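You operate a simulated robot arm through the tools that you are given. There is no shell and no other tool. Be economical: measure what you need, move in short steps, check, and stop when the job is done.

You run a simulated two-armed robot. Do the job below in one go: nothing can be reset, and whatever is moved stays where it is left.

TASK
Press the vacuum key to switch it up. Take the grey bead pod from the bed of the panel nest and put it on the shelf of the test stand. Take the purple pad and put it on the top of the fitting bench. Take the yellow brush and leave it on the seat of the motor saddle. Turn the test damper lever to SHUT. Put the white panel brush on the lid of the crate. Put the scrubbing brush on the low shelf of the grey side table. Any order will do. Set down upright: grey bead pod.

It is judged by the outcome, as a careful person would: the job done as asked, and still so three seconds after it is handed in. It fails if anything else is knocked over, pushed out of place, dropped, spilled or broken. Lids that push on must go on centred and level and be pressed home; caps that screw on are set level and turned clockwise until they are tight.

THE ROBOT
Two 6-joint arms with three-finger grippers on one trunk, on a base that drives. Base frame: it is fixed to the floor where the robot stands at the start and does not move with it; the origin is under the middle of the robot, x ahead of it, y to its left, z up; the surface under the hand at the start is at about z = 868. Readings come in mm, rad, newtons and seconds.
The left shoulder is at the start at [40, 148, 1370], the right one opposite. With the tool pointing down near the work surface each hand reaches from about 340 to 560 mm from the robot's upright axis, wherever it stands, measured 20 degrees to its own side. Places, roughly: grey bead pod [750, -250, 1000]; lid of the crate (16x52 cm) [600, -3320, 800]; low shelf of the grey side table [-9500, -4700, 300]; purple pad [500, 500, 750]; scrubbing brush (10x5x8 cm) [-9400, -4700, 800]; seat of the motor saddle (15x15 cm) [-1060, -860, 860]; shelf of the test stand [-1200, -1400, 400]; test damper lever [-1000, -1700, 1000]; top of the fitting bench [-2600, 1200, 800]; vacuum key [500, 100, 900]; white panel brush (10x5x8 cm) [-1600, -4500, 900]; yellow brush (8x4x6 cm) [-1300, -500, 900]. Payload 2.69 kg a hand.
The TCP of each hand is the grasp point between the finger pads, 29 mm short of the fingertips. In the tool frame z runs along the fingers and y along their closing line. Largest opening 120 mm; the body of the gripper starts 78 mm behind the TCP.
Orientation is that of the tool frame in the base frame, as [roll, pitch, yaw] about the fixed x, y, z axes, in that order (R = Rz(yaw) Ry(pitch) Rx(roll)). With the fingers straight down and closing along the base's y, the tool's x points along the base's -x, its y along +y and its z along -z.

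THE INTERFACE
- The arms move only by the tool send_rows. It takes "left_series", "right_series" or both (then of equal length, played together; a hand with none holds still); each is a list of rows, each a list of 7 numbers: the shift along the base's x, y, z in mm, then the turn, a rotation vector about the base's x, y, z in rad, then the finger opening in mm, from 0 to 120. In form: [[dx, dy, dz, rx, ry, rz, fingers], ...]. A call has 1 to 8 rows; each row shifts and turns the commanded pose from where the row before left it. Each row takes 0.2 s and may step no farther than 50 mm and 0.15 rad from the row before; otherwise, or with a gripper value out of range, the whole call is refused. Where a pose cannot be reached the arm comes as near as it can. A force on the tool above 40 N (or 10 N above the force at the start of the call, whichever is more), or a blocked arm, ends the call early, and 0.2 s more pass. The fingers move at their own pace and stop on an object; they squeeze with about 32 N. The grip force told is the motor's: it shows also when the fingers shut on nothing. Time passes only in rows, and 0.2 s behind the last, so rows that do not move let the fingers close. The reply holds the time, the measured pose of the TCP, the force on the tool along the base axes, the opening and the grip force, in the units named above and with some noise, with the torque about the TCP (base axes, N m) and any sound that the robot's microphone picked up.
- Cameras (640 x 400 px; columns grow to the right, rows downward): "scene" is now at [90.4, 29.6, 1573.5]; the picture's right is [0.39, -0.92, 0.00], its down [-0.72, -0.30, -0.62] and it looks along [0.57, 0.24, -0.78] (base axes); focal length 258 px, centre (320, 200). "left" rides on the left gripper at [63, 0, -104] in its tool frame; the picture's right is [0.00, 1.00, 0.00], its down [-0.83, 0.00, -0.56] and it looks along [-0.56, 0.00, 0.83] (tool axes); focal length 275 px, centre (320, 200). "right" rides on the right gripper at [63, 0, -104] in its tool frame; the picture's right is [0.00, 1.00, 0.00], its down [-0.83, 0.00, -0.56] and it looks along [-0.56, 0.00, 0.83] (tool axes); focal length 275 px, centre (320, 200). There is no depth. A picture from a camera that has moved, and an enlarged one, comes with that camera's place and axes in the base frame and with its lens.
- capture(camera): a new picture of that camera. The clock stands still meanwhile.
- move_column(by): slides the trunk up (or, below 0, down) by that many mm; the arms and the scene camera ride with it, the base frame stays. It gives what a move gives, with no picture.
- base_move(legs): drives the robot by 1 to 6 legs, each [ahead, turn to the left] in mm and rad, along the robot's own axes; the way and the turn of a leg run together, so that a leg with both is an arc; at most 1500 mm and 3.142 rad a leg. The arms and the cameras ride along, it lands a little off, and it stops where it bumps. It gives what a move gives.
- aim_head(pan, tilt): turns the head with the scene camera to pan (to the left, within 1.501 rad either way) and tilt (down, from -0.506 to 1.204), counted from straight ahead of the robot. It gives what a move gives.
- close_up(camera, box): a new picture of the part [left, top, right, bottom] of that camera's present view, enlarged. The clock stands still meanwhile.
- job_done(): hands the job in; it is judged then, once.

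Work in short steps. Places have to be worked out from the pictures, the camera data and where the tool is seen: move nearer, look again, correct. Check each grasp and each placing, and mend what went wrong. You have 186 turns and 166 pictures in all, those below and enlarged ones among them. Open the grippers and draw the arms clear of the work before you hand the job in, unless the task says otherwise; then end with one line.

The tools are called after "Call:" as name(argument=value, ...) on one line, values as JSON. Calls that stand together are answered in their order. send_rows: Moves the arms, as the interface text tells. Its arguments: {"type":"object","properties":{"left_series":{"type":"array"},"right_series":{"type":"array"}},"required":[]} The other tools are called the same way: move_column (by) slides the trunk up or down; base_move (legs) drives the base; aim_head (pan, tilt) turns the head that bears the scene camera; capture (camera) takes a picture; close_up (camera, box) takes an enlarged picture of a part of a camera's view; job_done () hands the job in.

At the start:

```text
clock: 0.0
left_ee_pos: [432.1, 327.7, 1000.0]
left_ee_rot: [3.141, -0.002, 3.139]
left_wrist_force: [0.3, 0.2, -0.4]
left_ft_torque: [0.0, -0.04, 0.02]
left_gripper_width: 119.9
left_grasp_force: 0.1
right_ee_pos: [546.4, -142.5, 1095.0]
right_ee_rot: [-3.141, -0.001, -3.141]
right_wrist_force: [-0.3, -0.2, 0.2]
right_ft_torque: [0.01, 0.01, 0.03]
right_gripper_width: 120.1
right_grasp_force: 0.0
trunk travel left (down, up): [-497.0, 0.0]
robot x, y, heading: [1.9, 3.2, -0.002]
head pan, tilt: [0.396, 0.901]
```

scene: 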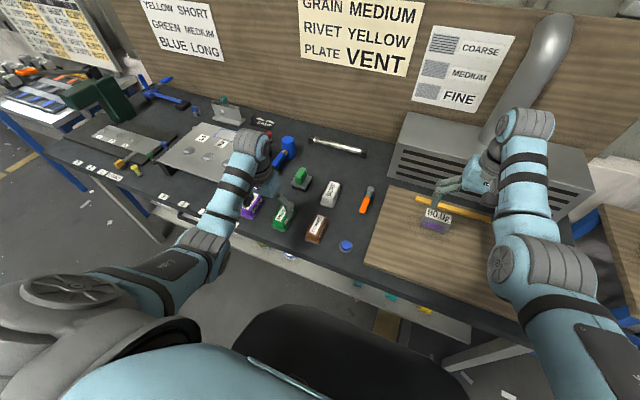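
right: 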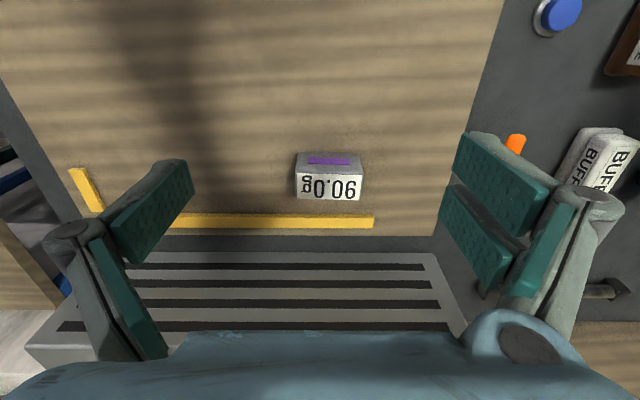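
left: 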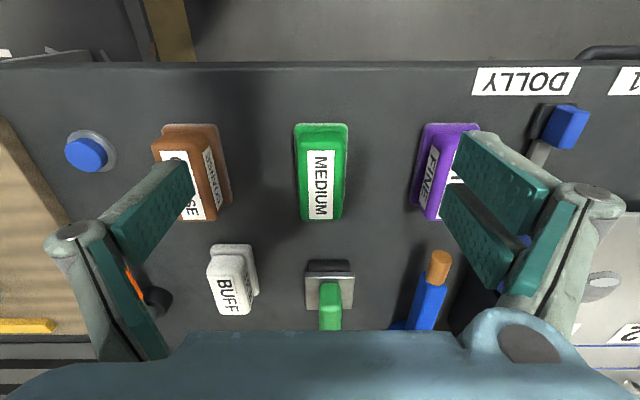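

The start pictures show a bench with pads, a blue button and a box on a board. I enlarge parts of the scene to identify the key, the pod and the pad.

Call:
close_up(camera="scene", box=[220, 100, 460, 250])

Call:
close_up(camera="scene", box=[0, 40, 240, 220])

Call:
close_up(camera="scene", box=[360, 100, 640, 340])

```text
2.67 times, centred on (340, 175) of scene
camera zoom: at [90.4, 29.6, 1573.5], right [0.39, -0.92, 0.0], down [-0.72, -0.3, -0.62], along [0.57, 0.24, -0.78], focal length 689 px, centre (267, 267)
```

zoom: 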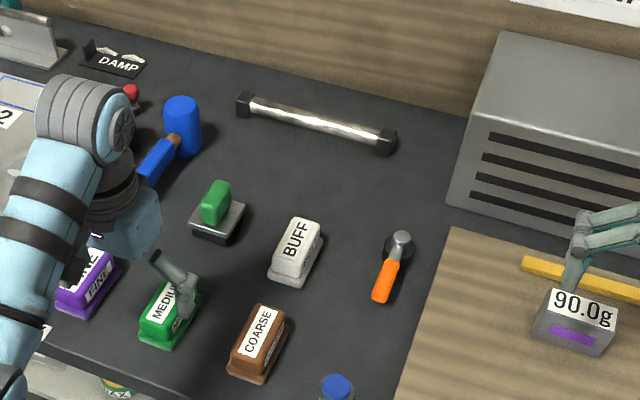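

```text
2.22 times, centred on (120, 130) of scene
camera zoom: at [90.4, 29.6, 1573.5], right [0.39, -0.92, 0.0], down [-0.72, -0.3, -0.62], along [0.57, 0.24, -0.78], focal length 574 px, centre (764, 356)
```

zoom: 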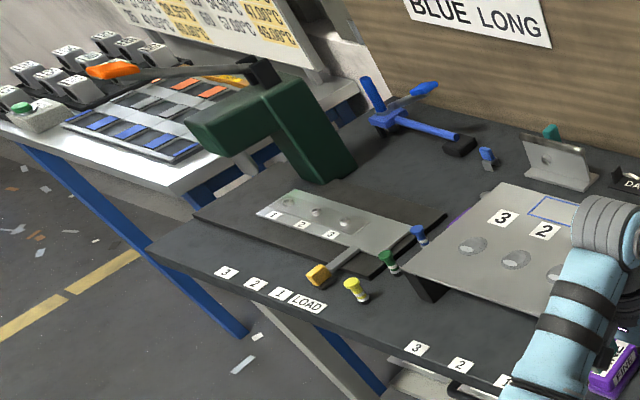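

```text
1.67 times, centred on (500, 220) of scene
camera zoom: at [90.4, 29.6, 1573.5], right [0.39, -0.92, 0.0], down [-0.72, -0.3, -0.62], along [0.57, 0.24, -0.78], focal length 430 px, centre (20, 167)
```

zoom: 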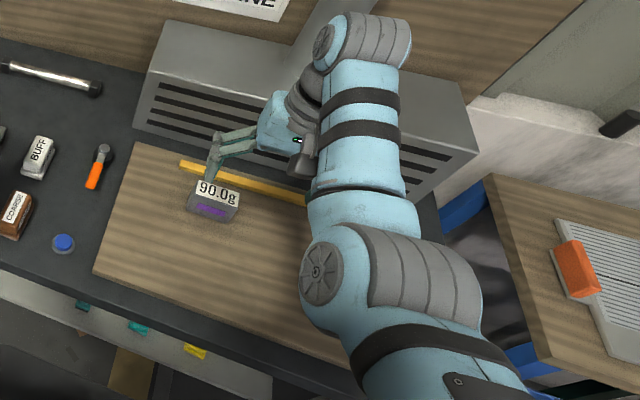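

The blue button by the board looks like the vacuum key and the "90.0g" grey box like the pod. I check both more closely before touching anything.

Call:
close_up(camera="left", box=[0, 60, 240, 210])

Call:
close_up(camera="right", box=[240, 120, 400, 240])

Call:
aim_head(pan=-0.5, tilt=0.8)

Call:
capture(camera="scene")

```text
2.67 times, centred on (120, 135) of left
camera zoom: at [367.7, 328.9, 1105.0], right [0.0, 1.0, 0.0], down [0.83, 0.0, 0.56], along [0.56, 0.0, -0.83], focal length 734 px, centre (853, 373)
```

zoom: 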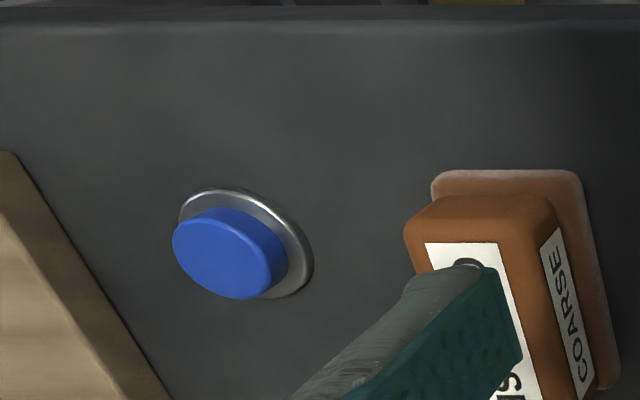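

```text
3.33 times, centred on (320, 180) of right
camera zoom: at [484.3, -141.6, 1200.1], right [0.0, 1.0, 0.0], down [0.83, 0.0, 0.56], along [0.56, 0.0, -0.83], focal length 918 px, centre (320, 267)
```

zoom: 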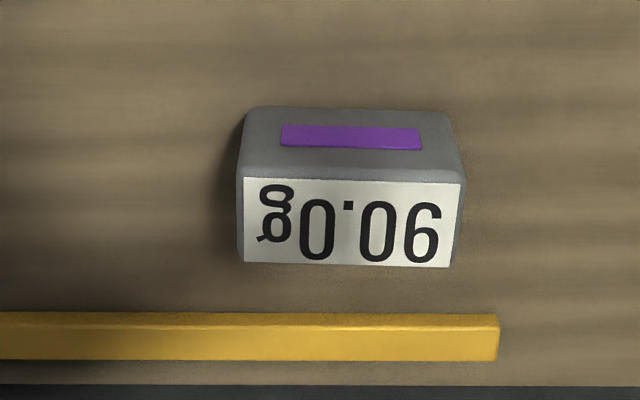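

```text
clock: 1.2
left_ee_pos: [431.7, 327.3, 1000.4]
left_ee_rot: [3.141, 0.0, 3.141]
left_wrist_force: [-0.7, 0.9, 0.2]
left_ft_torque: [0.02, -0.02, -0.01]
left_gripper_width: 119.8
left_grasp_force: 0.1
right_ee_pos: [546.7, -143.2, 1096.7]
right_ee_rot: [3.141, -0.001, 3.141]
right_wrist_force: [0.5, -0.1, -0.8]
right_ft_torque: [-0.01, -0.01, 0.0]
right_gripper_width: 120.0
right_grasp_force: 0.0
trunk travel left (down, up): [-497.0, 0.0]
robot x, y, heading: [-0.4, -0.2, -0.002]
head pan, tilt: [-0.499, 0.799]
```

```text
157 pictures are left
camera scene: at [91.5, -38.0, 1581.4], right [-0.48, -0.88, 0.0], down [-0.63, 0.34, -0.7], along [0.61, -0.33, -0.72], focal length 258 px, centre (320, 200)
```

scene: 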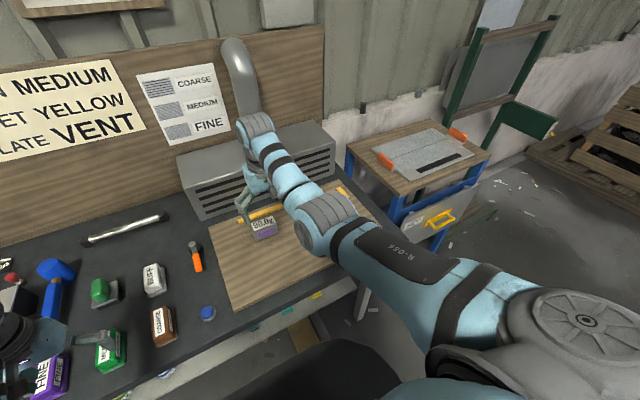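

The button sits near (472, 105, ~880). I close the left hand and move it above, keeping z at 1000 so it clears the pads, then look.

Call:
send_rows(left_series=[[0, 0, 0, 0, 0, 0, 0], [8, -45, 0, 0, 0, 0, 0], [8, -45, 0, 0, 0, 0, 0], [8, -45, 0, 0, 0, 0, 0], [8, -45, 0, 0, 0, 0, 0], [6, -42, 0, 0, 0, 0, 0], [0, 0, 0, 0, 0, 0, 0]])

Call:
capture(camera="left")

Call:
capture(camera="scene")

```text
clock: 2.8
left_ee_pos: [472.0, 105.7, 995.7]
left_ee_rot: [3.141, 0.0, 3.141]
left_wrist_force: [-0.2, 1.0, 0.6]
left_ft_torque: [-0.01, 0.04, -0.01]
left_gripper_width: 0.0
left_grasp_force: 28.2
left hand out of reach, approached as far as the arm can: row 2
right_ee_pos: [547.1, -141.5, 1095.3]
right_ee_rot: [-3.141, 0.0, 3.14]
right_wrist_force: [0.0, -0.6, 0.4]
right_ft_torque: [0.0, -0.01, -0.02]
right_gripper_width: 119.9
right_grasp_force: 0.0
trunk travel left (down, up): [-497.0, 0.0]
robot x, y, heading: [0.1, 1.4, 0.0]
head pan, tilt: [-0.499, 0.799]
```

```text
156 pictures are left
camera left: at [407.5, 106.4, 1101.9], right [0.0, 1.0, 0.0], down [0.83, 0.0, 0.56], along [0.56, 0.0, -0.83], focal length 275 px, centre (320, 200)
```

left: 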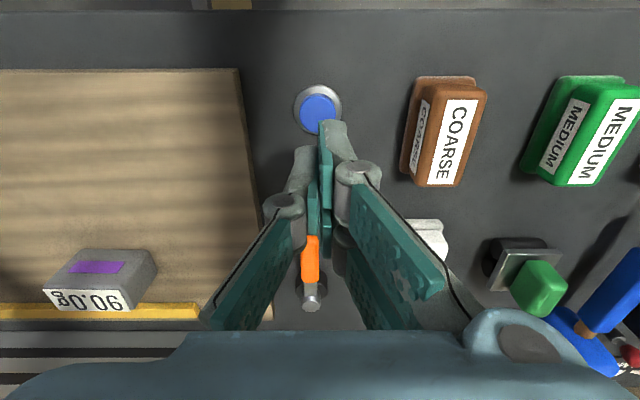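

```text
155 pictures are left
camera scene: at [91.4, -38.1, 1581.4], right [-0.48, -0.88, 0.0], down [-0.63, 0.34, -0.7], along [0.61, -0.33, -0.72], focal length 258 px, centre (320, 200)
```

scene: 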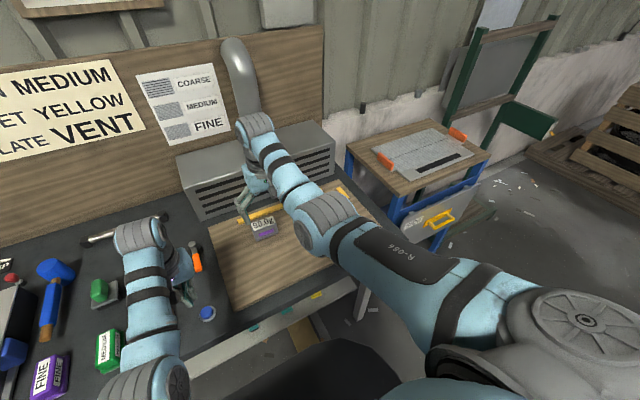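

The button is directly below the tips at about (471, 105). I lower to near it, then down in small steps until contact or a click.

Call:
send_rows(left_series=[[-1, 0, -30, 0, 0, 0, 0], [0, 0, -20, 0, 0, 0, 0], [0, 0, -8, 0, 0, 0, 0], [0, 0, -8, 0, 0, 0, 0], [0, 0, -5, 0, 0, 0, 0]])

Call:
capture(camera="left")

```text
clock: 4.0
left_ee_pos: [471.0, 106.8, 925.6]
left_ee_rot: [-3.141, 0.0, -3.141]
left_wrist_force: [-0.1, 0.2, 0.5]
left_ft_torque: [0.02, -0.01, 0.02]
left_gripper_width: 0.0
left_grasp_force: 28.3
right_ee_pos: [546.3, -142.9, 1095.3]
right_ee_rot: [3.141, 0.001, 3.141]
right_wrist_force: [-0.6, -0.7, -0.2]
right_ft_torque: [0.02, 0.03, -0.03]
right_gripper_width: 120.1
right_grasp_force: 0.1
trunk travel left (down, up): [-497.0, 0.0]
robot x, y, heading: [-1.1, -0.5, 0.002]
head pan, tilt: [-0.499, 0.799]
```

```text
154 pictures are left
camera left: at [406.5, 107.1, 1031.0], right [0.0, 1.0, 0.0], down [0.83, 0.0, 0.56], along [0.56, 0.0, -0.83], focal length 275 px, centre (320, 200)
```

left: 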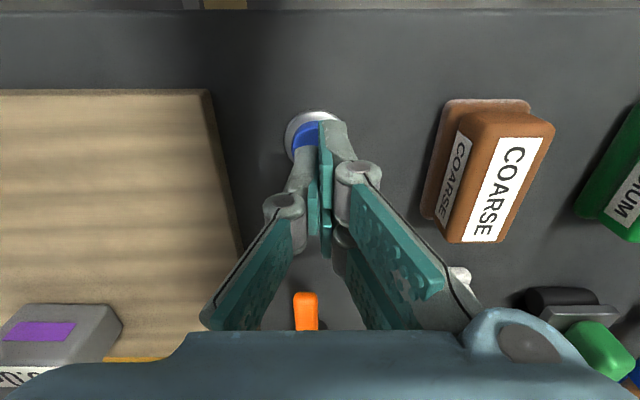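

The button centre reads about (467, 103). I shift slightly and press in 4 mm steps.

Call:
send_rows(left_series=[[-4, -3, -2, 0, 0, 0, 0], [0, 0, -4, 0, 0, 0, 0], [0, 0, -4, 0, 0, 0, 0], [0, 0, -3, 0, 0, 0, 0], [0, 0, -3, 0, 0, 0, 0]])

```text
clock: 5.2
left_ee_pos: [467.1, 102.8, 909.6]
left_ee_rot: [-3.14, -0.001, -3.141]
left_wrist_force: [0.4, 0.0, 0.3]
left_ft_torque: [0.02, -0.04, 0.0]
left_gripper_width: 0.0
left_grasp_force: 28.2
right_ee_pos: [547.4, -143.0, 1094.9]
right_ee_rot: [-3.141, 0.0, 3.141]
right_wrist_force: [0.2, 0.4, -1.2]
right_ft_torque: [-0.04, -0.02, -0.01]
right_gripper_width: 119.8
right_grasp_force: 0.1
trunk travel left (down, up): [-497.0, 0.0]
robot x, y, heading: [-1.2, 1.2, -0.002]
head pan, tilt: [-0.499, 0.799]
```

No contact yet with tips at about 880; I continue.

Call:
send_rows(left_series=[[0, 0, -2, 0, 0, 0, 0], [0, 0, -2, 0, 0, 0, 0], [0, 0, -2, 0, 0, 0, 0]])

Call:
capture(camera="left")

```text
clock: 6.0
left_ee_pos: [467.0, 102.8, 903.4]
left_ee_rot: [3.141, -0.001, -3.141]
left_wrist_force: [-0.3, -0.1, -0.2]
left_ft_torque: [0.02, 0.0, 0.0]
left_gripper_width: 0.0
left_grasp_force: 28.2
right_ee_pos: [546.3, -142.3, 1095.5]
right_ee_rot: [-3.141, 0.001, 3.14]
right_wrist_force: [0.5, 0.2, 0.7]
right_ft_torque: [0.04, -0.02, 0.01]
right_gripper_width: 120.0
right_grasp_force: 0.1
trunk travel left (down, up): [-497.0, 0.0]
robot x, y, heading: [-1.9, -0.3, -0.002]
head pan, tilt: [-0.499, 0.799]
```

```text
153 pictures are left
camera left: at [402.9, 104.2, 1009.4], right [0.0, 1.0, 0.0], down [0.83, 0.0, 0.56], along [0.56, 0.0, -0.83], focal length 275 px, centre (320, 200)
```

left: 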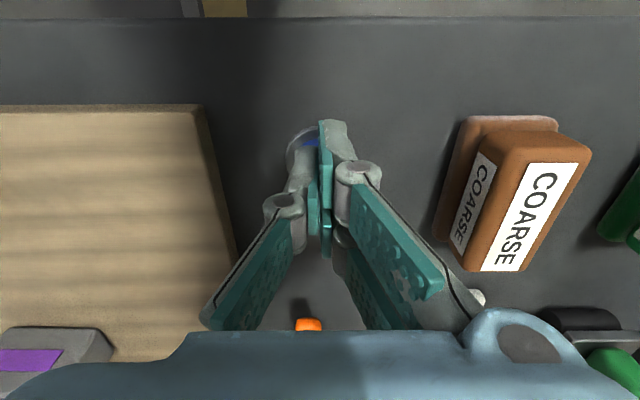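

Still no contact; the button is centred under the tips, so I keep pressing down gently.

Call:
send_rows(left_series=[[0, 0, -2, 0, 0, 0, 0], [0, 0, -2, 0, 0, 0, 0], [0, 0, -2, 0, 0, 0, 0]])

```text
clock: 6.8
left_ee_pos: [467.3, 104.7, 898.1]
left_ee_rot: [3.141, 0.0, -3.141]
left_wrist_force: [0.4, 0.4, -0.2]
left_ft_torque: [0.01, 0.01, 0.0]
left_gripper_width: 0.0
left_grasp_force: 28.6
right_ee_pos: [545.9, -142.3, 1095.5]
right_ee_rot: [3.141, 0.0, -3.141]
right_wrist_force: [-0.4, 0.6, -0.5]
right_ft_torque: [-0.01, 0.02, 0.02]
right_gripper_width: 119.9
right_grasp_force: 0.1
trunk travel left (down, up): [-497.0, 0.0]
robot x, y, heading: [-0.5, 1.4, -0.001]
head pan, tilt: [-0.499, 0.799]
```

Tips are at about 869 with no force, so the bench here is a bit lower than told. I continue downward with contact watch.

Call:
send_rows(left_series=[[0, 0, -2, 0, 0, 0, 0], [0, 0, -2, 0, 0, 0, 0], [0, 0, -2, 0, 0, 0, 0]])

Call:
capture(camera="left")

```text
clock: 7.6
left_ee_pos: [466.7, 103.1, 891.8]
left_ee_rot: [-3.141, 0.001, 3.141]
left_wrist_force: [-0.2, 0.1, 0.0]
left_ft_torque: [0.01, 0.0, 0.01]
left_gripper_width: 0.0
left_grasp_force: 28.7
right_ee_pos: [545.7, -142.5, 1095.6]
right_ee_rot: [-3.141, 0.002, -3.14]
right_wrist_force: [-0.3, 0.4, 0.2]
right_ft_torque: [0.02, 0.03, 0.0]
right_gripper_width: 120.0
right_grasp_force: 0.1
trunk travel left (down, up): [-497.0, 0.0]
robot x, y, heading: [-0.8, -4.9, 0.004]
head pan, tilt: [-0.499, 0.799]
```

```text
152 pictures are left
camera left: at [402.9, 104.5, 997.1], right [0.0, 1.0, 0.0], down [0.83, 0.0, 0.56], along [0.56, 0.0, -0.83], focal length 275 px, centre (320, 200)
```

left: 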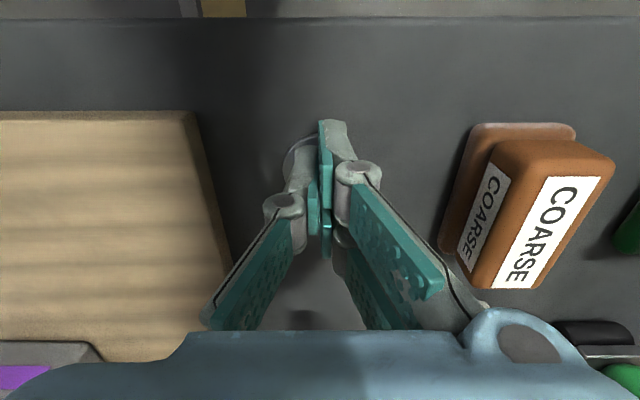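

Still nothing felt. I continue in 2 mm steps, guarded by the force stop.

Call:
send_rows(left_series=[[0, 0, -2, 0, 0, 0, 0], [0, 0, -2, 0, 0, 0, 0], [0, 0, -2, 0, 0, 0, 0], [0, 0, -2, 0, 0, 0, 0]])

Call:
close_up(camera="scene", box=[120, 200, 280, 360])

```text
clock: 8.6
left_ee_pos: [466.3, 103.2, 885.4]
left_ee_rot: [-3.141, 0.005, -3.141]
left_wrist_force: [2.2, 0.9, 11.4]
left_ft_torque: [0.03, -0.16, -0.03]
left_gripper_width: 6.0
left_grasp_force: 29.0
right_ee_pos: [545.0, -142.3, 1095.6]
right_ee_rot: [-3.14, 0.002, 3.14]
right_wrist_force: [-0.8, -0.4, 0.6]
right_ft_torque: [0.02, 0.02, -0.01]
right_gripper_width: 119.6
right_grasp_force: 0.1
trunk travel left (down, up): [-497.0, 0.0]
robot x, y, heading: [1.9, 2.8, -0.002]
head pan, tilt: [-0.499, 0.799]
heard: click
```

```text
2.50 times, centred on (200, 280) of scene
camera zoom: at [89.6, -38.4, 1581.6], right [-0.48, -0.88, 0.0], down [-0.63, 0.34, -0.7], along [0.61, -0.33, -0.72], focal length 646 px, centre (620, 0)
```

zoom: 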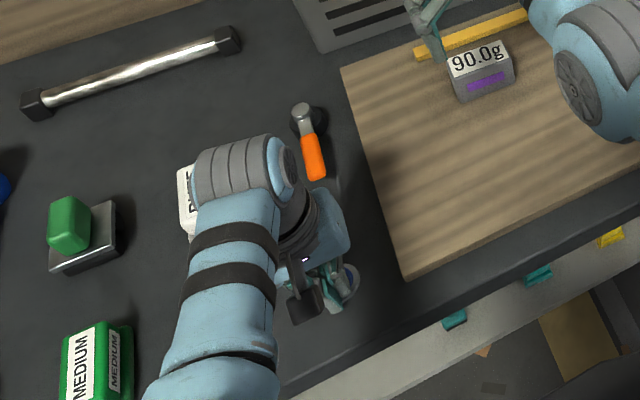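

A click was heard with 11 N: the key went down. I raise the hand and check the key.

Call:
send_rows(left_series=[[0, 0, 10, 0, 0, 0, 0], [0, 0, 30, 0, 0, 0, 20], [0, 0, 45, 0, 0, 0, 60], [0, 0, 45, 0, 0, 0, 100]])

Call:
capture(camera="left")

Call:
capture(camera="scene")

```text
clock: 9.6
left_ee_pos: [466.7, 103.1, 1014.4]
left_ee_rot: [-3.141, -0.001, -3.141]
left_wrist_force: [0.2, 0.0, 0.7]
left_ft_torque: [0.0, 0.03, 0.0]
left_gripper_width: 99.8
left_grasp_force: 0.3
right_ee_pos: [545.4, -141.8, 1095.5]
right_ee_rot: [-3.141, 0.0, 3.141]
right_wrist_force: [-0.4, 0.6, -0.4]
right_ft_torque: [-0.01, -0.01, -0.03]
right_gripper_width: 119.8
right_grasp_force: 0.1
trunk travel left (down, up): [-497.0, 0.0]
robot x, y, heading: [-1.1, -1.6, 0.0]
head pan, tilt: [-0.499, 0.799]
```

```text
150 pictures are left
camera left: at [402.4, 103.8, 1120.1], right [0.0, 1.0, 0.0], down [0.83, 0.0, 0.56], along [0.56, 0.0, -0.83], focal length 275 px, centre (320, 200)
```

left: 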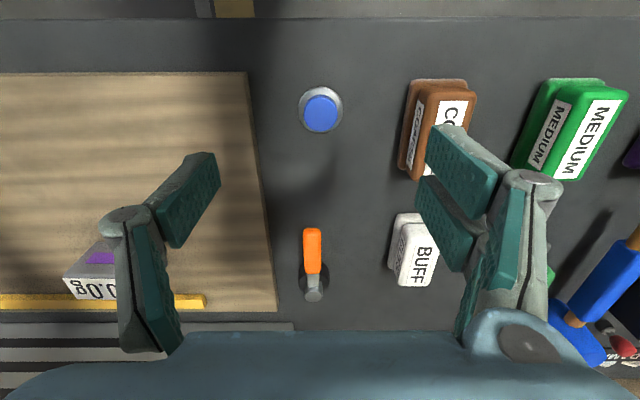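

```text
149 pictures are left
camera scene: at [91.4, -38.7, 1581.4], right [-0.48, -0.88, 0.0], down [-0.63, 0.34, -0.7], along [0.61, -0.33, -0.72], focal length 258 px, centre (320, 200)
```

scene: 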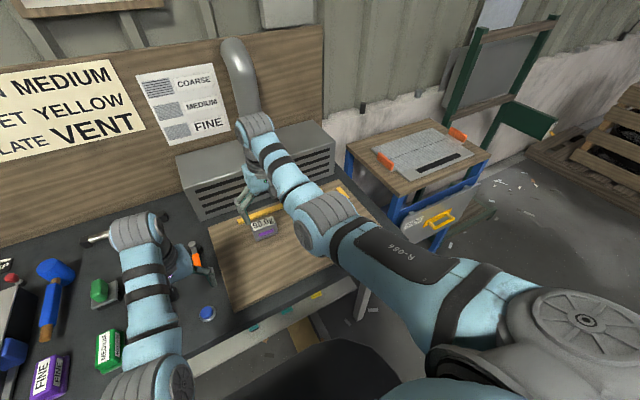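

The key has been pressed. Now for the pod I need about 120 mm more forward reach, so I drive ahead slowly.

Call:
base_move(legs=[[115, 0]])

Call:
capture(camera="right")

```text
clock: 10.8
left_ee_pos: [568.2, 102.1, 1020.1]
left_ee_rot: [3.141, 0.011, 3.14]
left_wrist_force: [1.3, -1.3, 0.0]
left_ft_torque: [0.06, 0.02, -0.03]
left_gripper_width: 100.1
left_grasp_force: 0.1
right_ee_pos: [647.4, -141.9, 1102.7]
right_ee_rot: [-3.142, 0.012, -3.142]
right_wrist_force: [1.1, -0.6, -0.4]
right_ft_torque: [-0.04, 0.01, 0.01]
right_gripper_width: 119.7
right_grasp_force: 0.1
trunk travel left (down, up): [-497.0, 0.0]
robot x, y, heading: [112.1, -2.6, 0.001]
head pan, tilt: [-0.499, 0.799]
```

```text
148 pictures are left
camera right: at [584.4, -141.7, 1206.0], right [0.0, 1.0, 0.0], down [0.82, 0.0, 0.57], along [0.57, 0.0, -0.82], focal length 275 px, centre (320, 200)
```

right: 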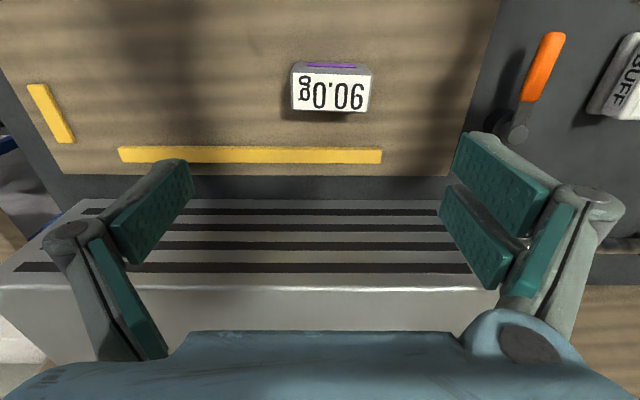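

The pod's labelled top is about (655, -131, ~910), roughly 80 mm across y. I move the right hand above it and lower partway, then look again.

Call:
send_rows(right_series=[[8, 11, -35, 0, 0, 0, 120], [0, 0, -35, 0, 0, 0, 120], [0, 0, -30, 0, 0, 0, 120], [0, 0, 0, 0, 0, 0, 120]])

Call:
capture(camera="right")

Call:
capture(camera="left")

```text
clock: 11.8
left_ee_pos: [579.3, 103.0, 1015.7]
left_ee_rot: [3.141, 0.002, 3.14]
left_wrist_force: [-0.9, -0.2, -0.4]
left_ft_torque: [0.01, 0.03, -0.01]
left_gripper_width: 100.0
left_grasp_force: 0.0
right_ee_pos: [662.2, -133.0, 998.4]
right_ee_rot: [3.14, 0.001, 3.142]
right_wrist_force: [0.2, 0.9, -0.8]
right_ft_torque: [0.01, 0.0, 0.01]
right_gripper_width: 119.9
right_grasp_force: 0.1
right hand out of reach, approached as far as the arm can: row 3
trunk travel left (down, up): [-497.0, 0.0]
robot x, y, heading: [115.6, 3.5, 0.002]
head pan, tilt: [-0.499, 0.799]
```

```text
147 pictures are left
camera right: at [599.9, -132.4, 1102.3], right [0.0, 1.0, 0.0], down [0.83, 0.0, 0.56], along [0.56, 0.0, -0.83], focal length 275 px, centre (320, 200)
```

right: 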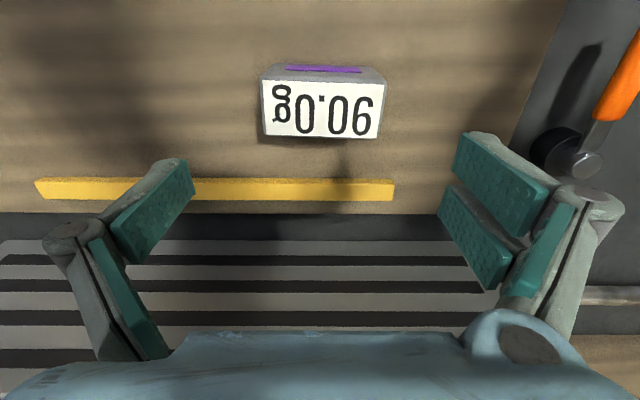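

```text
146 pictures are left
camera left: at [514.7, 103.7, 1120.2], right [0.0, 1.0, 0.0], down [0.83, 0.0, 0.56], along [0.56, 0.0, -0.83], focal length 275 px, centre (320, 200)
```

left: 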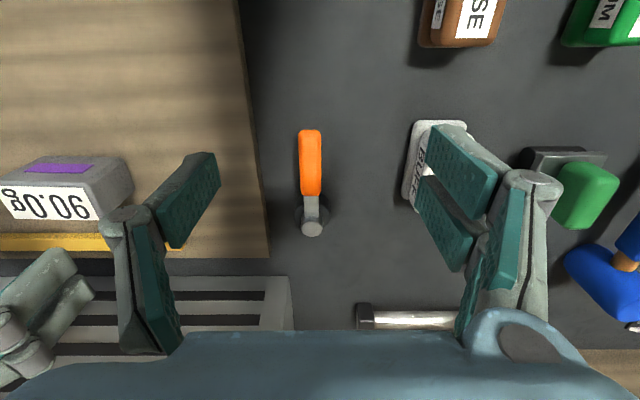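

Triangulation puts the pod top at about (651, -131, 925). I shift x by -11 and go down to z 925, then check.

Call:
send_rows(right_series=[[-11, 1, -25, 0, 0, 0, 120], [0, 0, -25, 0, 0, 0, 120], [0, 0, -23, 0, 0, 0, 120], [0, 0, 0, 0, 0, 0, 120]])

Call:
capture(camera="right")

Call:
capture(camera="left")

```text
clock: 12.8
left_ee_pos: [578.3, 103.7, 1014.8]
left_ee_rot: [3.14, 0.002, 3.141]
left_wrist_force: [0.2, -1.2, -0.2]
left_ft_torque: [0.0, 0.03, -0.03]
left_gripper_width: 100.2
left_grasp_force: 0.1
right_ee_pos: [634.5, -136.8, 932.3]
right_ee_rot: [3.14, 0.0, 3.141]
right_wrist_force: [0.6, -0.7, 0.2]
right_ft_torque: [0.03, 0.0, 0.01]
right_gripper_width: 120.1
right_grasp_force: 0.1
right hand out of reach, approached as far as the arm can: row 2, 3
trunk travel left (down, up): [-497.0, 0.0]
robot x, y, heading: [113.9, -4.3, -0.001]
head pan, tilt: [-0.499, 0.799]
```

```text
145 pictures are left
camera right: at [572.5, -136.0, 1035.9], right [-0.01, 1.0, 0.0], down [0.83, 0.0, 0.56], along [0.56, 0.0, -0.83], focal length 275 px, centre (320, 200)
```

right: 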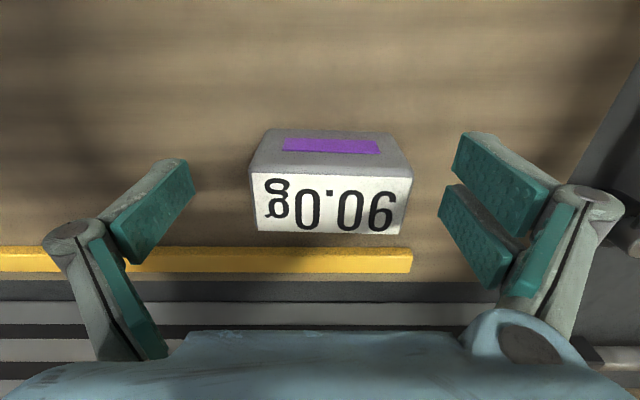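

```text
144 pictures are left
camera left: at [513.4, 103.6, 1120.8], right [0.0, 1.0, 0.0], down [0.83, 0.0, 0.56], along [0.56, 0.0, -0.83], focal length 275 px, centre (320, 200)
```

left: 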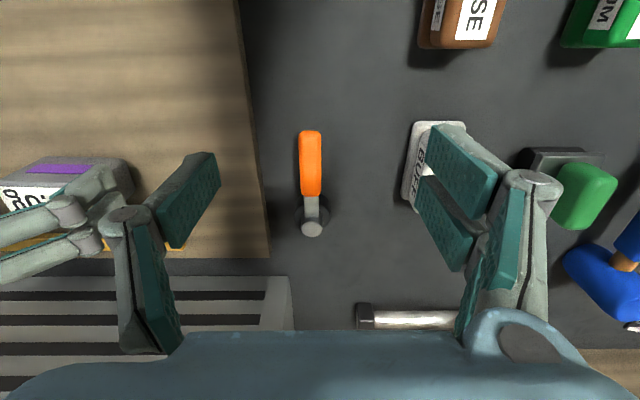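

The arm is at its reach limit. I raise the hand and drive 55 mm further ahead.

Call:
send_rows(right_series=[[0, 0, 40, 0, 0, 0, 120], [0, 0, 30, 0, 0, 0, 120]])

Call:
base_move(legs=[[55, 0]])

Call:
capture(camera="right")

```text
clock: 13.4
left_ee_pos: [576.6, 102.5, 1015.2]
left_ee_rot: [-3.142, 0.002, -3.14]
left_wrist_force: [0.2, -0.9, 0.2]
left_ft_torque: [-0.01, 0.0, -0.01]
left_gripper_width: 100.1
left_grasp_force: 0.1
right_ee_pos: [657.7, -132.9, 994.1]
right_ee_rot: [3.141, -0.002, -3.141]
right_wrist_force: [0.4, -0.3, -0.7]
right_ft_torque: [0.0, 0.02, 0.0]
right_gripper_width: 120.0
right_grasp_force: 0.1
right hand out of reach, approached as far as the arm can: row 1, 2
trunk travel left (down, up): [-497.0, 0.0]
robot x, y, heading: [113.9, 3.9, -0.0]
head pan, tilt: [-0.499, 0.799]
```

```text
clock: 14.4
left_ee_pos: [625.7, 103.3, 1018.3]
left_ee_rot: [-3.14, 0.01, -3.141]
left_wrist_force: [1.8, 0.1, -1.0]
left_ft_torque: [0.04, 0.15, 0.01]
left_gripper_width: 100.0
left_grasp_force: 0.1
right_ee_pos: [708.0, -132.3, 996.0]
right_ee_rot: [-3.141, 0.002, -3.141]
right_wrist_force: [-3.0, -0.2, -0.5]
right_ft_torque: [0.0, -0.28, 0.05]
right_gripper_width: 120.0
right_grasp_force: 0.1
trunk travel left (down, up): [-497.0, 0.0]
robot x, y, heading: [171.1, 0.4, 0.002]
head pan, tilt: [-0.499, 0.799]
```

```text
143 pictures are left
camera right: at [646.7, -131.6, 1100.0], right [-0.01, 1.0, 0.0], down [0.83, 0.0, 0.56], along [0.56, 0.0, -0.83], focal length 275 px, centre (320, 200)
```

right: 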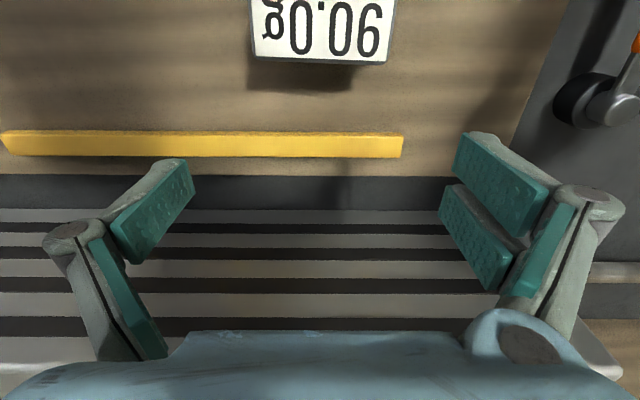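

The drive worked; the pod centre stays at about (650, -131). I move back over it and lower to z 912.

Call:
send_rows(right_series=[[-30, 1, 0, 0, 0, 0, 120], [-28, 0, -10, 0, 0, 0, 120], [0, 0, -25, 0, 0, 0, 120], [0, 0, -25, 0, 0, 0, 120], [0, 0, -22, 0, 0, 0, 120], [0, 0, 0, 0, 0, 0, 120]])

Call:
capture(camera="right")

```text
clock: 15.8
left_ee_pos: [629.0, 101.2, 1017.8]
left_ee_rot: [-3.14, 0.007, -3.141]
left_wrist_force: [0.0, -0.9, 0.3]
left_ft_torque: [0.01, -0.04, 0.0]
left_gripper_width: 99.9
left_grasp_force: 0.0
right_ee_pos: [681.2, -134.8, 913.5]
right_ee_rot: [-3.141, -0.001, -3.138]
right_wrist_force: [0.2, -0.2, 0.0]
right_ft_torque: [-0.01, -0.05, -0.01]
right_gripper_width: 120.2
right_grasp_force: 0.1
right hand out of reach, approached as far as the arm can: row 1, 2, 3, 4, 5
trunk travel left (down, up): [-497.0, 0.0]
robot x, y, heading: [169.3, -1.2, -0.002]
head pan, tilt: [-0.499, 0.799]
```

```text
142 pictures are left
camera right: at [620.0, -134.5, 1017.9], right [-0.01, 1.0, 0.0], down [0.83, 0.01, 0.56], along [0.56, 0.0, -0.83], focal length 275 px, centre (320, 200)
```

right: 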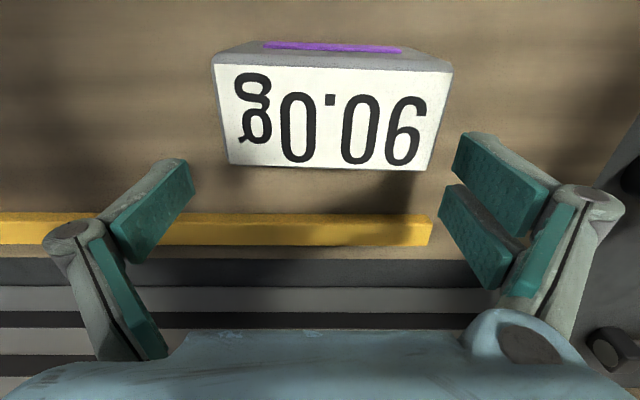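

The hand is still 31 mm too far ahead. I slide back in x before going lower.

Call:
send_rows(right_series=[[-20, 4, 0, 0, 0, 0, 120], [-12, 0, 0, 0, 0, 0, 120], [0, 0, 0, 0, 0, 0, 120]])

Call:
capture(camera="right")

```text
clock: 16.6
left_ee_pos: [629.3, 102.0, 1018.2]
left_ee_rot: [-3.141, 0.008, 3.142]
left_wrist_force: [0.4, -0.1, 0.4]
left_ft_torque: [-0.02, -0.03, -0.02]
left_gripper_width: 100.0
left_grasp_force: 0.2
right_ee_pos: [672.4, -127.8, 901.7]
right_ee_rot: [-3.139, -0.004, -3.14]
right_wrist_force: [0.5, 0.1, -0.3]
right_ft_torque: [-0.01, -0.01, 0.03]
right_gripper_width: 120.1
right_grasp_force: 0.1
right hand out of reach, approached as far as the arm can: row 1, 2
trunk travel left (down, up): [-497.0, 0.0]
robot x, y, heading: [167.8, -0.0, 0.004]
head pan, tilt: [-0.499, 0.799]
```

```text
141 pictures are left
camera right: at [611.0, -126.6, 1005.9], right [-0.01, 1.0, 0.0], down [0.83, 0.01, 0.55], along [0.55, 0.0, -0.83], focal length 275 px, centre (320, 200)
```

right: 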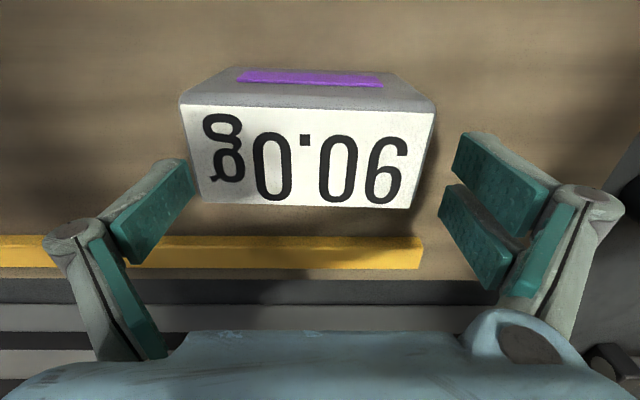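

The hand is at (672, -128, 902); the pod centre is about (652, -130). I step back again without lowering.

Call:
send_rows(right_series=[[-10, -2, 0, 0, 0, 0, 120], [-8, 0, 0, 0, 0, 0, 120], [0, 0, 0, 0, 0, 0, 120]])

Call:
capture(camera="right")

Call:
capture(camera="left")

```text
clock: 17.4
left_ee_pos: [628.8, 102.4, 1016.9]
left_ee_rot: [-3.14, 0.008, 3.141]
left_wrist_force: [-0.2, -0.7, 0.3]
left_ft_torque: [-0.01, 0.0, -0.01]
left_gripper_width: 99.9
left_grasp_force: 0.2
right_ee_pos: [669.6, -126.1, 894.2]
right_ee_rot: [-3.14, -0.002, 3.14]
right_wrist_force: [-0.5, 0.3, 0.5]
right_ft_torque: [0.0, 0.01, 0.0]
right_gripper_width: 120.1
right_grasp_force: 0.1
right hand out of reach, approached as far as the arm can: row 1, 2
trunk travel left (down, up): [-497.0, 0.0]
robot x, y, heading: [170.2, 1.4, 0.002]
head pan, tilt: [-0.499, 0.799]
```

```text
140 pictures are left
camera right: at [607.4, -125.6, 998.6], right [-0.01, 1.0, 0.0], down [0.83, 0.01, 0.55], along [0.55, 0.0, -0.83], focal length 275 px, centre (320, 200)
```

right: 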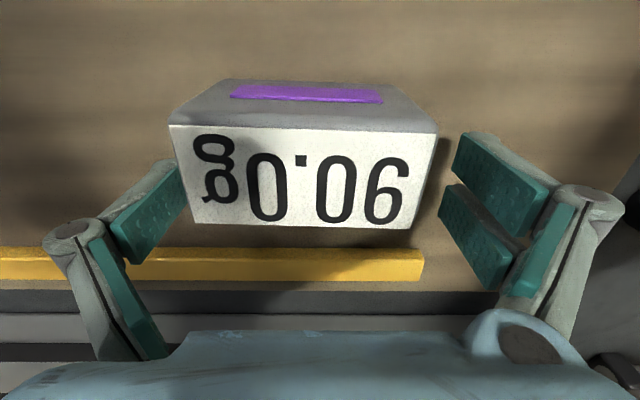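

```text
139 pictures are left
camera left: at [564.2, 103.3, 1122.1], right [0.0, 1.0, 0.0], down [0.83, 0.0, 0.56], along [0.56, 0.0, -0.83], focal length 275 px, centre (320, 200)
```

left: 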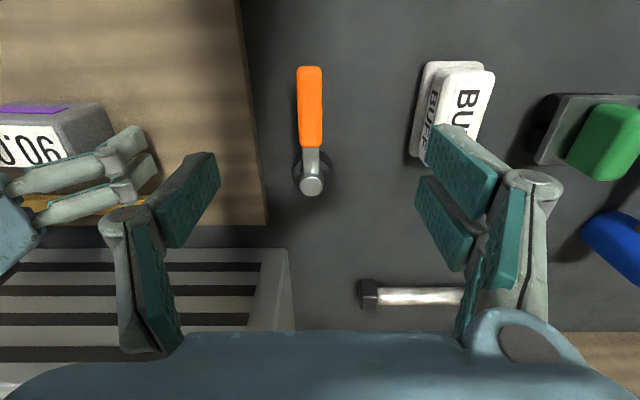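

The arm flags "out of reach" oddly. I raise the hand to see where its command really is, before another approach.

Call:
send_rows(right_series=[[0, 0, 40, 0, 0, 0, 120], [0, 0, 40, 0, 0, 0, 120], [0, 0, 30, 0, 0, 0, 120], [0, 0, 0, 0, 0, 0, 120]])

```text
clock: 18.4
left_ee_pos: [629.7, 102.6, 1016.8]
left_ee_rot: [-3.139, 0.008, -3.141]
left_wrist_force: [-0.4, -0.2, -0.1]
left_ft_torque: [-0.01, 0.0, -0.02]
left_gripper_width: 100.1
left_grasp_force: 0.1
right_ee_pos: [708.8, -119.2, 988.7]
right_ee_rot: [-3.139, -0.004, -3.139]
right_wrist_force: [-0.7, -0.4, 0.0]
right_ft_torque: [0.0, 0.0, 0.02]
right_gripper_width: 120.1
right_grasp_force: 0.0
right hand out of reach, approached as far as the arm can: row 1, 2, 3
trunk travel left (down, up): [-497.0, 0.0]
robot x, y, heading: [166.8, 2.5, -0.003]
head pan, tilt: [-0.499, 0.799]
```

The command evidently lies further out than the hand. I step back in x at this height until it obeys.

Call:
send_rows(right_series=[[-40, 0, 0, 0, 0, 0, 120], [-20, 0, 0, 0, 0, 0, 120], [0, 0, 0, 0, 0, 0, 120]])

```text
clock: 19.2
left_ee_pos: [629.0, 102.7, 1017.1]
left_ee_rot: [-3.14, 0.007, -3.141]
left_wrist_force: [0.2, -0.1, 0.4]
left_ft_torque: [-0.03, -0.01, -0.01]
left_gripper_width: 99.9
left_grasp_force: 0.0
right_ee_pos: [704.2, -113.9, 976.6]
right_ee_rot: [-3.14, -0.004, -3.141]
right_wrist_force: [0.0, -0.2, 0.3]
right_ft_torque: [-0.01, 0.05, 0.02]
right_gripper_width: 120.3
right_grasp_force: 0.1
right hand out of reach, approached as far as the arm can: row 1, 2
trunk travel left (down, up): [-497.0, 0.0]
robot x, y, heading: [169.1, -0.1, -0.0]
head pan, tilt: [-0.499, 0.799]
```

The readings fit an arm stuck fully straight (elbow singular): command is inside, but the hand stays at the outer limit. I command a clearly retracted, higher pose to let the elbow bend.

Call:
send_rows(right_series=[[0, 0, 45, 0, 0, 0, 120], [0, 0, 45, 0, 0, 0, 120], [0, -10, 20, 0, 0, 0, 120], [0, 0, 0, 0, 0, 0, 120], [0, 0, 0, 0, 0, 0, 120]])

```text
clock: 20.4
left_ee_pos: [629.4, 101.9, 1016.7]
left_ee_rot: [-3.141, 0.006, 3.142]
left_wrist_force: [-0.3, 0.3, -0.6]
left_ft_torque: [0.0, -0.01, 0.02]
left_gripper_width: 100.3
left_grasp_force: 0.0
right_ee_pos: [728.6, -115.0, 1081.1]
right_ee_rot: [-3.14, -0.006, -3.139]
right_wrist_force: [0.5, -0.3, 0.2]
right_ft_torque: [0.0, -0.02, 0.02]
right_gripper_width: 120.0
right_grasp_force: 0.1
right hand out of reach, approached as far as the arm can: row 1, 2, 3
trunk travel left (down, up): [-497.0, 0.0]
robot x, y, heading: [168.1, -0.9, 0.002]
head pan, tilt: [-0.499, 0.799]
```

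Still stuck outstretched. I pull the command further in and add a small tilt to break the singular posture, at a safe height.

Call:
send_rows(right_series=[[-40, -20, 0, 0, 0.1, 0, 120], [0, -20, 0, 0, 0.1, 0, 120], [0, 20, 0, 0, -0.1, 0, 120], [0, 20, 0, 0, -0.1, 0, 120], [0, 0, 0, 0, 0, 0, 120]])

```text
clock: 21.6
left_ee_pos: [628.3, 101.2, 1017.7]
left_ee_rot: [-3.14, 0.009, -3.141]
left_wrist_force: [-0.1, -0.5, 0.5]
left_ft_torque: [0.03, 0.02, 0.0]
left_gripper_width: 100.2
left_grasp_force: 0.0
right_ee_pos: [726.3, -110.0, 1077.5]
right_ee_rot: [-3.14, -0.004, -3.14]
right_wrist_force: [-0.2, 0.5, -0.4]
right_ft_torque: [0.0, 0.03, -0.03]
right_gripper_width: 119.9
right_grasp_force: 0.0
right hand out of reach, approached as far as the arm can: row 1, 2, 3, 4
trunk travel left (down, up): [-497.0, 0.0]
robot x, y, heading: [171.8, -3.4, -0.001]
head pan, tilt: [-0.499, 0.799]
```

No change. I try commanding toward the arm's own side (y negative) and inward, where space is free, to get the elbow out of its straight posture.

Call:
send_rows(right_series=[[0, -45, 0, 0, 0, 0, 120], [0, -45, 0, 0, 0, 0, 120], [-40, 0, 0, 0, 0, 0, 120], [0, 0, 0, 0, 0, 0, 120]])

Call:
capture(camera="scene")

```text
clock: 22.6
left_ee_pos: [629.3, 102.6, 1017.3]
left_ee_rot: [-3.136, 0.007, -3.141]
left_wrist_force: [-0.2, 0.7, -0.5]
left_ft_torque: [-0.02, -0.01, 0.02]
left_gripper_width: 100.3
left_grasp_force: 0.1
right_ee_pos: [736.5, -198.0, 1072.3]
right_ee_rot: [-3.14, -0.003, -3.141]
right_wrist_force: [0.1, 0.3, 0.1]
right_ft_torque: [0.01, 0.0, 0.01]
right_gripper_width: 119.9
right_grasp_force: 0.0
right hand out of reach, approached as far as the arm can: row 1, 2, 3
trunk travel left (down, up): [-497.0, 0.0]
robot x, y, heading: [168.4, 1.4, -0.001]
head pan, tilt: [-0.499, 0.799]
```

```text
138 pictures are left
camera scene: at [260.8, -36.7, 1581.4], right [-0.48, -0.88, 0.0], down [-0.63, 0.34, -0.7], along [0.61, -0.33, -0.72], focal length 258 px, centre (320, 200)
```

scene: 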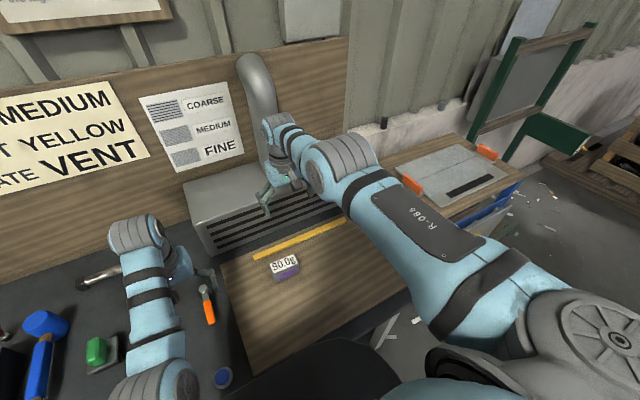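

The arm is stretched straight and each row restarts from where it is. I command several purely inward steps to see whether it bends.

Call:
send_rows(right_series=[[-50, 0, 0, 0, 0, 0, 120], [-50, 0, 0, 0, 0, 0, 120], [-50, 0, 0, 0, 0, 0, 120], [-50, 0, 0, 0, 0, 0, 120]])

```text
clock: 23.6
left_ee_pos: [629.3, 101.6, 1017.4]
left_ee_rot: [-3.14, 0.009, -3.14]
left_wrist_force: [0.8, 0.0, 0.1]
left_ft_torque: [0.02, -0.01, 0.04]
left_gripper_width: 100.2
left_grasp_force: 0.0
right_ee_pos: [734.5, -197.6, 1059.9]
right_ee_rot: [3.142, -0.002, 3.141]
right_wrist_force: [1.0, -1.8, -0.3]
right_ft_torque: [0.02, -0.01, 0.0]
right_gripper_width: 120.2
right_grasp_force: 0.1
right hand out of reach, approached as far as the arm can: row 1, 2, 3, 4
trunk travel left (down, up): [-497.0, 0.0]
robot x, y, heading: [168.1, -0.6, -0.003]
head pan, tilt: [-0.499, 0.799]
```

Purely inward steps don't bend it. I try combined inward and vertical steps, which load shoulder and elbow together.

Call:
send_rows(right_series=[[-30, 0, 38, 0, 0, 0, 120], [-30, 0, 38, 0, 0, 0, 120], [-30, 0, -38, 0, 0, 0, 120], [-30, 0, -38, 0, 0, 0, 120], [0, 0, 0, 0, 0, 0, 120]])

```text
clock: 24.8
left_ee_pos: [628.7, 103.8, 1017.2]
left_ee_rot: [-3.14, 0.009, -3.141]
left_wrist_force: [0.1, 0.4, -0.3]
left_ft_torque: [0.01, 0.0, 0.0]
left_gripper_width: 99.8
left_grasp_force: 0.1
right_ee_pos: [731.9, -192.9, 1047.8]
right_ee_rot: [3.141, -0.002, -3.141]
right_wrist_force: [-0.2, 0.8, 0.5]
right_ft_torque: [0.03, -0.01, 0.05]
right_gripper_width: 120.3
right_grasp_force: 0.0
right hand out of reach, approached as far as the arm can: row 1, 2, 3, 4
trunk travel left (down, up): [-497.0, 0.0]
robot x, y, heading: [169.6, 0.5, -0.001]
head pan, tilt: [-0.499, 0.799]
```

I test whether the left arm still obeys normally, to tell a stuck elbow from some other limit.

Call:
send_rows(left_series=[[-30, 20, 20, 0, 0, 0, 100], [0, 0, 0, 0, 0, 0, 100]], right_series=[[0, 0, 45, 0, 0, 0, 120], [0, 0, 45, 0, 0, 0, 120]])

```text
clock: 25.4
left_ee_pos: [616.7, 113.7, 1010.3]
left_ee_rot: [-3.14, 0.009, 3.141]
left_wrist_force: [0.7, -0.3, -0.4]
left_ft_torque: [0.01, -0.02, -0.01]
left_gripper_width: 99.9
left_grasp_force: 0.1
left hand out of reach, approached as far as the arm can: row 1
right_ee_pos: [739.9, -191.6, 1138.4]
right_ee_rot: [-3.141, -0.005, -3.14]
right_wrist_force: [0.3, -0.4, -0.4]
right_ft_torque: [0.01, 0.0, -0.01]
right_gripper_width: 119.5
right_grasp_force: 0.0
right hand out of reach, approached as far as the arm can: row 1
trunk travel left (down, up): [-497.0, 0.0]
robot x, y, heading: [169.1, 7.1, -0.0]
head pan, tilt: [-0.499, 0.799]
```

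Both arms misbehave since the second drive, so the base position itself may be the cause (perhaps leaning against the bench). I back off 50 mm and test both arms.

Call:
base_move(legs=[[-50, 0]])

Call:
send_rows(left_series=[[-20, 20, 20, 0, 0, 0, 100], [0, 0, 0, 0, 0, 0, 100]], right_series=[[-40, 0, 0, 0, 0, 0, 120], [0, 0, 0, 0, 0, 0, 120]])

```text
clock: 26.3
left_ee_pos: [577.0, 112.5, 1006.3]
left_ee_rot: [-3.14, -0.001, -3.14]
left_wrist_force: [0.6, -0.1, -0.6]
left_ft_torque: [-0.01, 0.1, 0.03]
left_gripper_width: 99.9
left_grasp_force: 0.0
right_ee_pos: [702.2, -192.2, 1132.9]
right_ee_rot: [-3.141, -0.014, -3.141]
right_wrist_force: [0.9, 0.1, -1.0]
right_ft_torque: [0.0, 0.14, -0.04]
right_gripper_width: 119.9
right_grasp_force: 0.1
trunk travel left (down, up): [-497.0, 0.0]
robot x, y, heading: [120.8, -3.5, 0.001]
head pan, tilt: [-0.499, 0.799]
```

```text
clock: 26.9
left_ee_pos: [566.8, 121.2, 1004.9]
left_ee_rot: [-3.139, 0.007, -3.141]
left_wrist_force: [-1.0, 0.5, 0.3]
left_ft_torque: [-0.03, 0.05, 0.0]
left_gripper_width: 99.8
left_grasp_force: 0.0
left hand out of reach, approached as far as the arm can: row 1
right_ee_pos: [694.0, -192.0, 1135.3]
right_ee_rot: [-3.14, -0.004, -3.14]
right_wrist_force: [-0.8, 0.8, -0.7]
right_ft_torque: [0.01, 0.05, 0.03]
right_gripper_width: 120.0
right_grasp_force: 0.1
right hand out of reach, approached as far as the arm can: row 1
trunk travel left (down, up): [-497.0, 0.0]
robot x, y, heading: [116.7, 3.6, -0.002]
head pan, tilt: [-0.499, 0.799]
```

The left arm also resists pulling inward. I look at the arms' posture from the head.

Call:
aim_head(pan=0.3, tilt=1.1)

Call:
capture(camera="scene")

Call:
aim_head(pan=-0.6, tilt=1.0)

Call:
capture(camera="scene")

```text
clock: 28.0
left_ee_pos: [565.0, 120.1, 1006.2]
left_ee_rot: [-3.141, 0.011, 3.141]
left_wrist_force: [0.4, -0.3, 0.8]
left_ft_torque: [0.01, 0.01, -0.02]
left_gripper_width: 99.9
left_grasp_force: 0.0
right_ee_pos: [690.2, -191.7, 1138.1]
right_ee_rot: [-3.14, -0.001, -3.14]
right_wrist_force: [0.4, -0.2, -0.4]
right_ft_torque: [0.02, -0.03, 0.01]
right_gripper_width: 119.9
right_grasp_force: 0.0
trunk travel left (down, up): [-497.0, 0.0]
robot x, y, heading: [120.7, -2.9, 0.002]
head pan, tilt: [0.3, 1.1]
```

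```text
137 pictures are left
camera scene: at [200.0, 18.9, 1559.7], right [0.3, -0.96, 0.0], down [-0.85, -0.26, -0.45], along [0.43, 0.13, -0.89], focal length 258 px, centre (320, 200)
```

scene: 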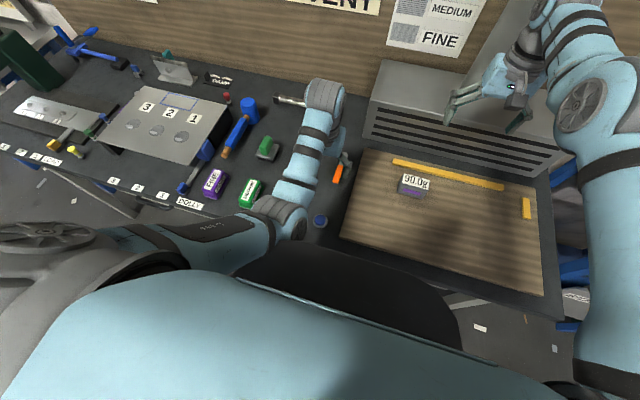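

```text
clock: 29.2
left_ee_pos: [565.5, 120.8, 1005.1]
left_ee_rot: [-3.141, 0.009, -3.141]
left_wrist_force: [0.1, -0.2, -0.2]
left_ft_torque: [0.0, 0.02, 0.0]
left_gripper_width: 100.0
left_grasp_force: 0.0
right_ee_pos: [691.6, -192.3, 1137.8]
right_ee_rot: [-3.139, -0.004, -3.141]
right_wrist_force: [-0.2, 0.2, -0.4]
right_ft_torque: [0.01, 0.01, -0.01]
right_gripper_width: 120.0
right_grasp_force: 0.1
trunk travel left (down, up): [-497.0, 0.0]
robot x, y, heading: [118.7, -0.7, -0.005]
head pan, tilt: [-0.6, 1.0]
```

```text
136 pictures are left
camera scene: at [198.0, -39.0, 1566.3], right [-0.56, -0.83, 0.0], down [-0.69, 0.47, -0.54], along [0.45, -0.3, -0.84], focal length 258 px, centre (320, 200)
```

scene: 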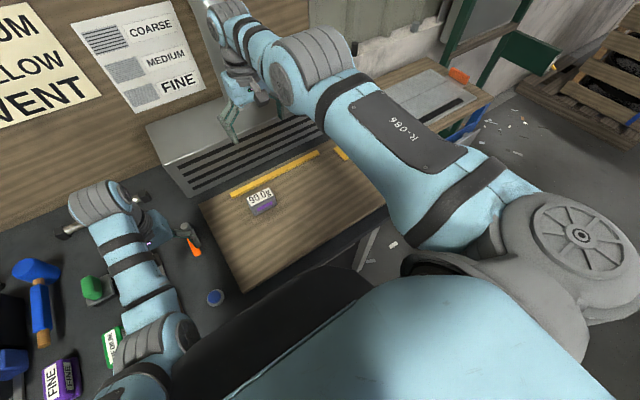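

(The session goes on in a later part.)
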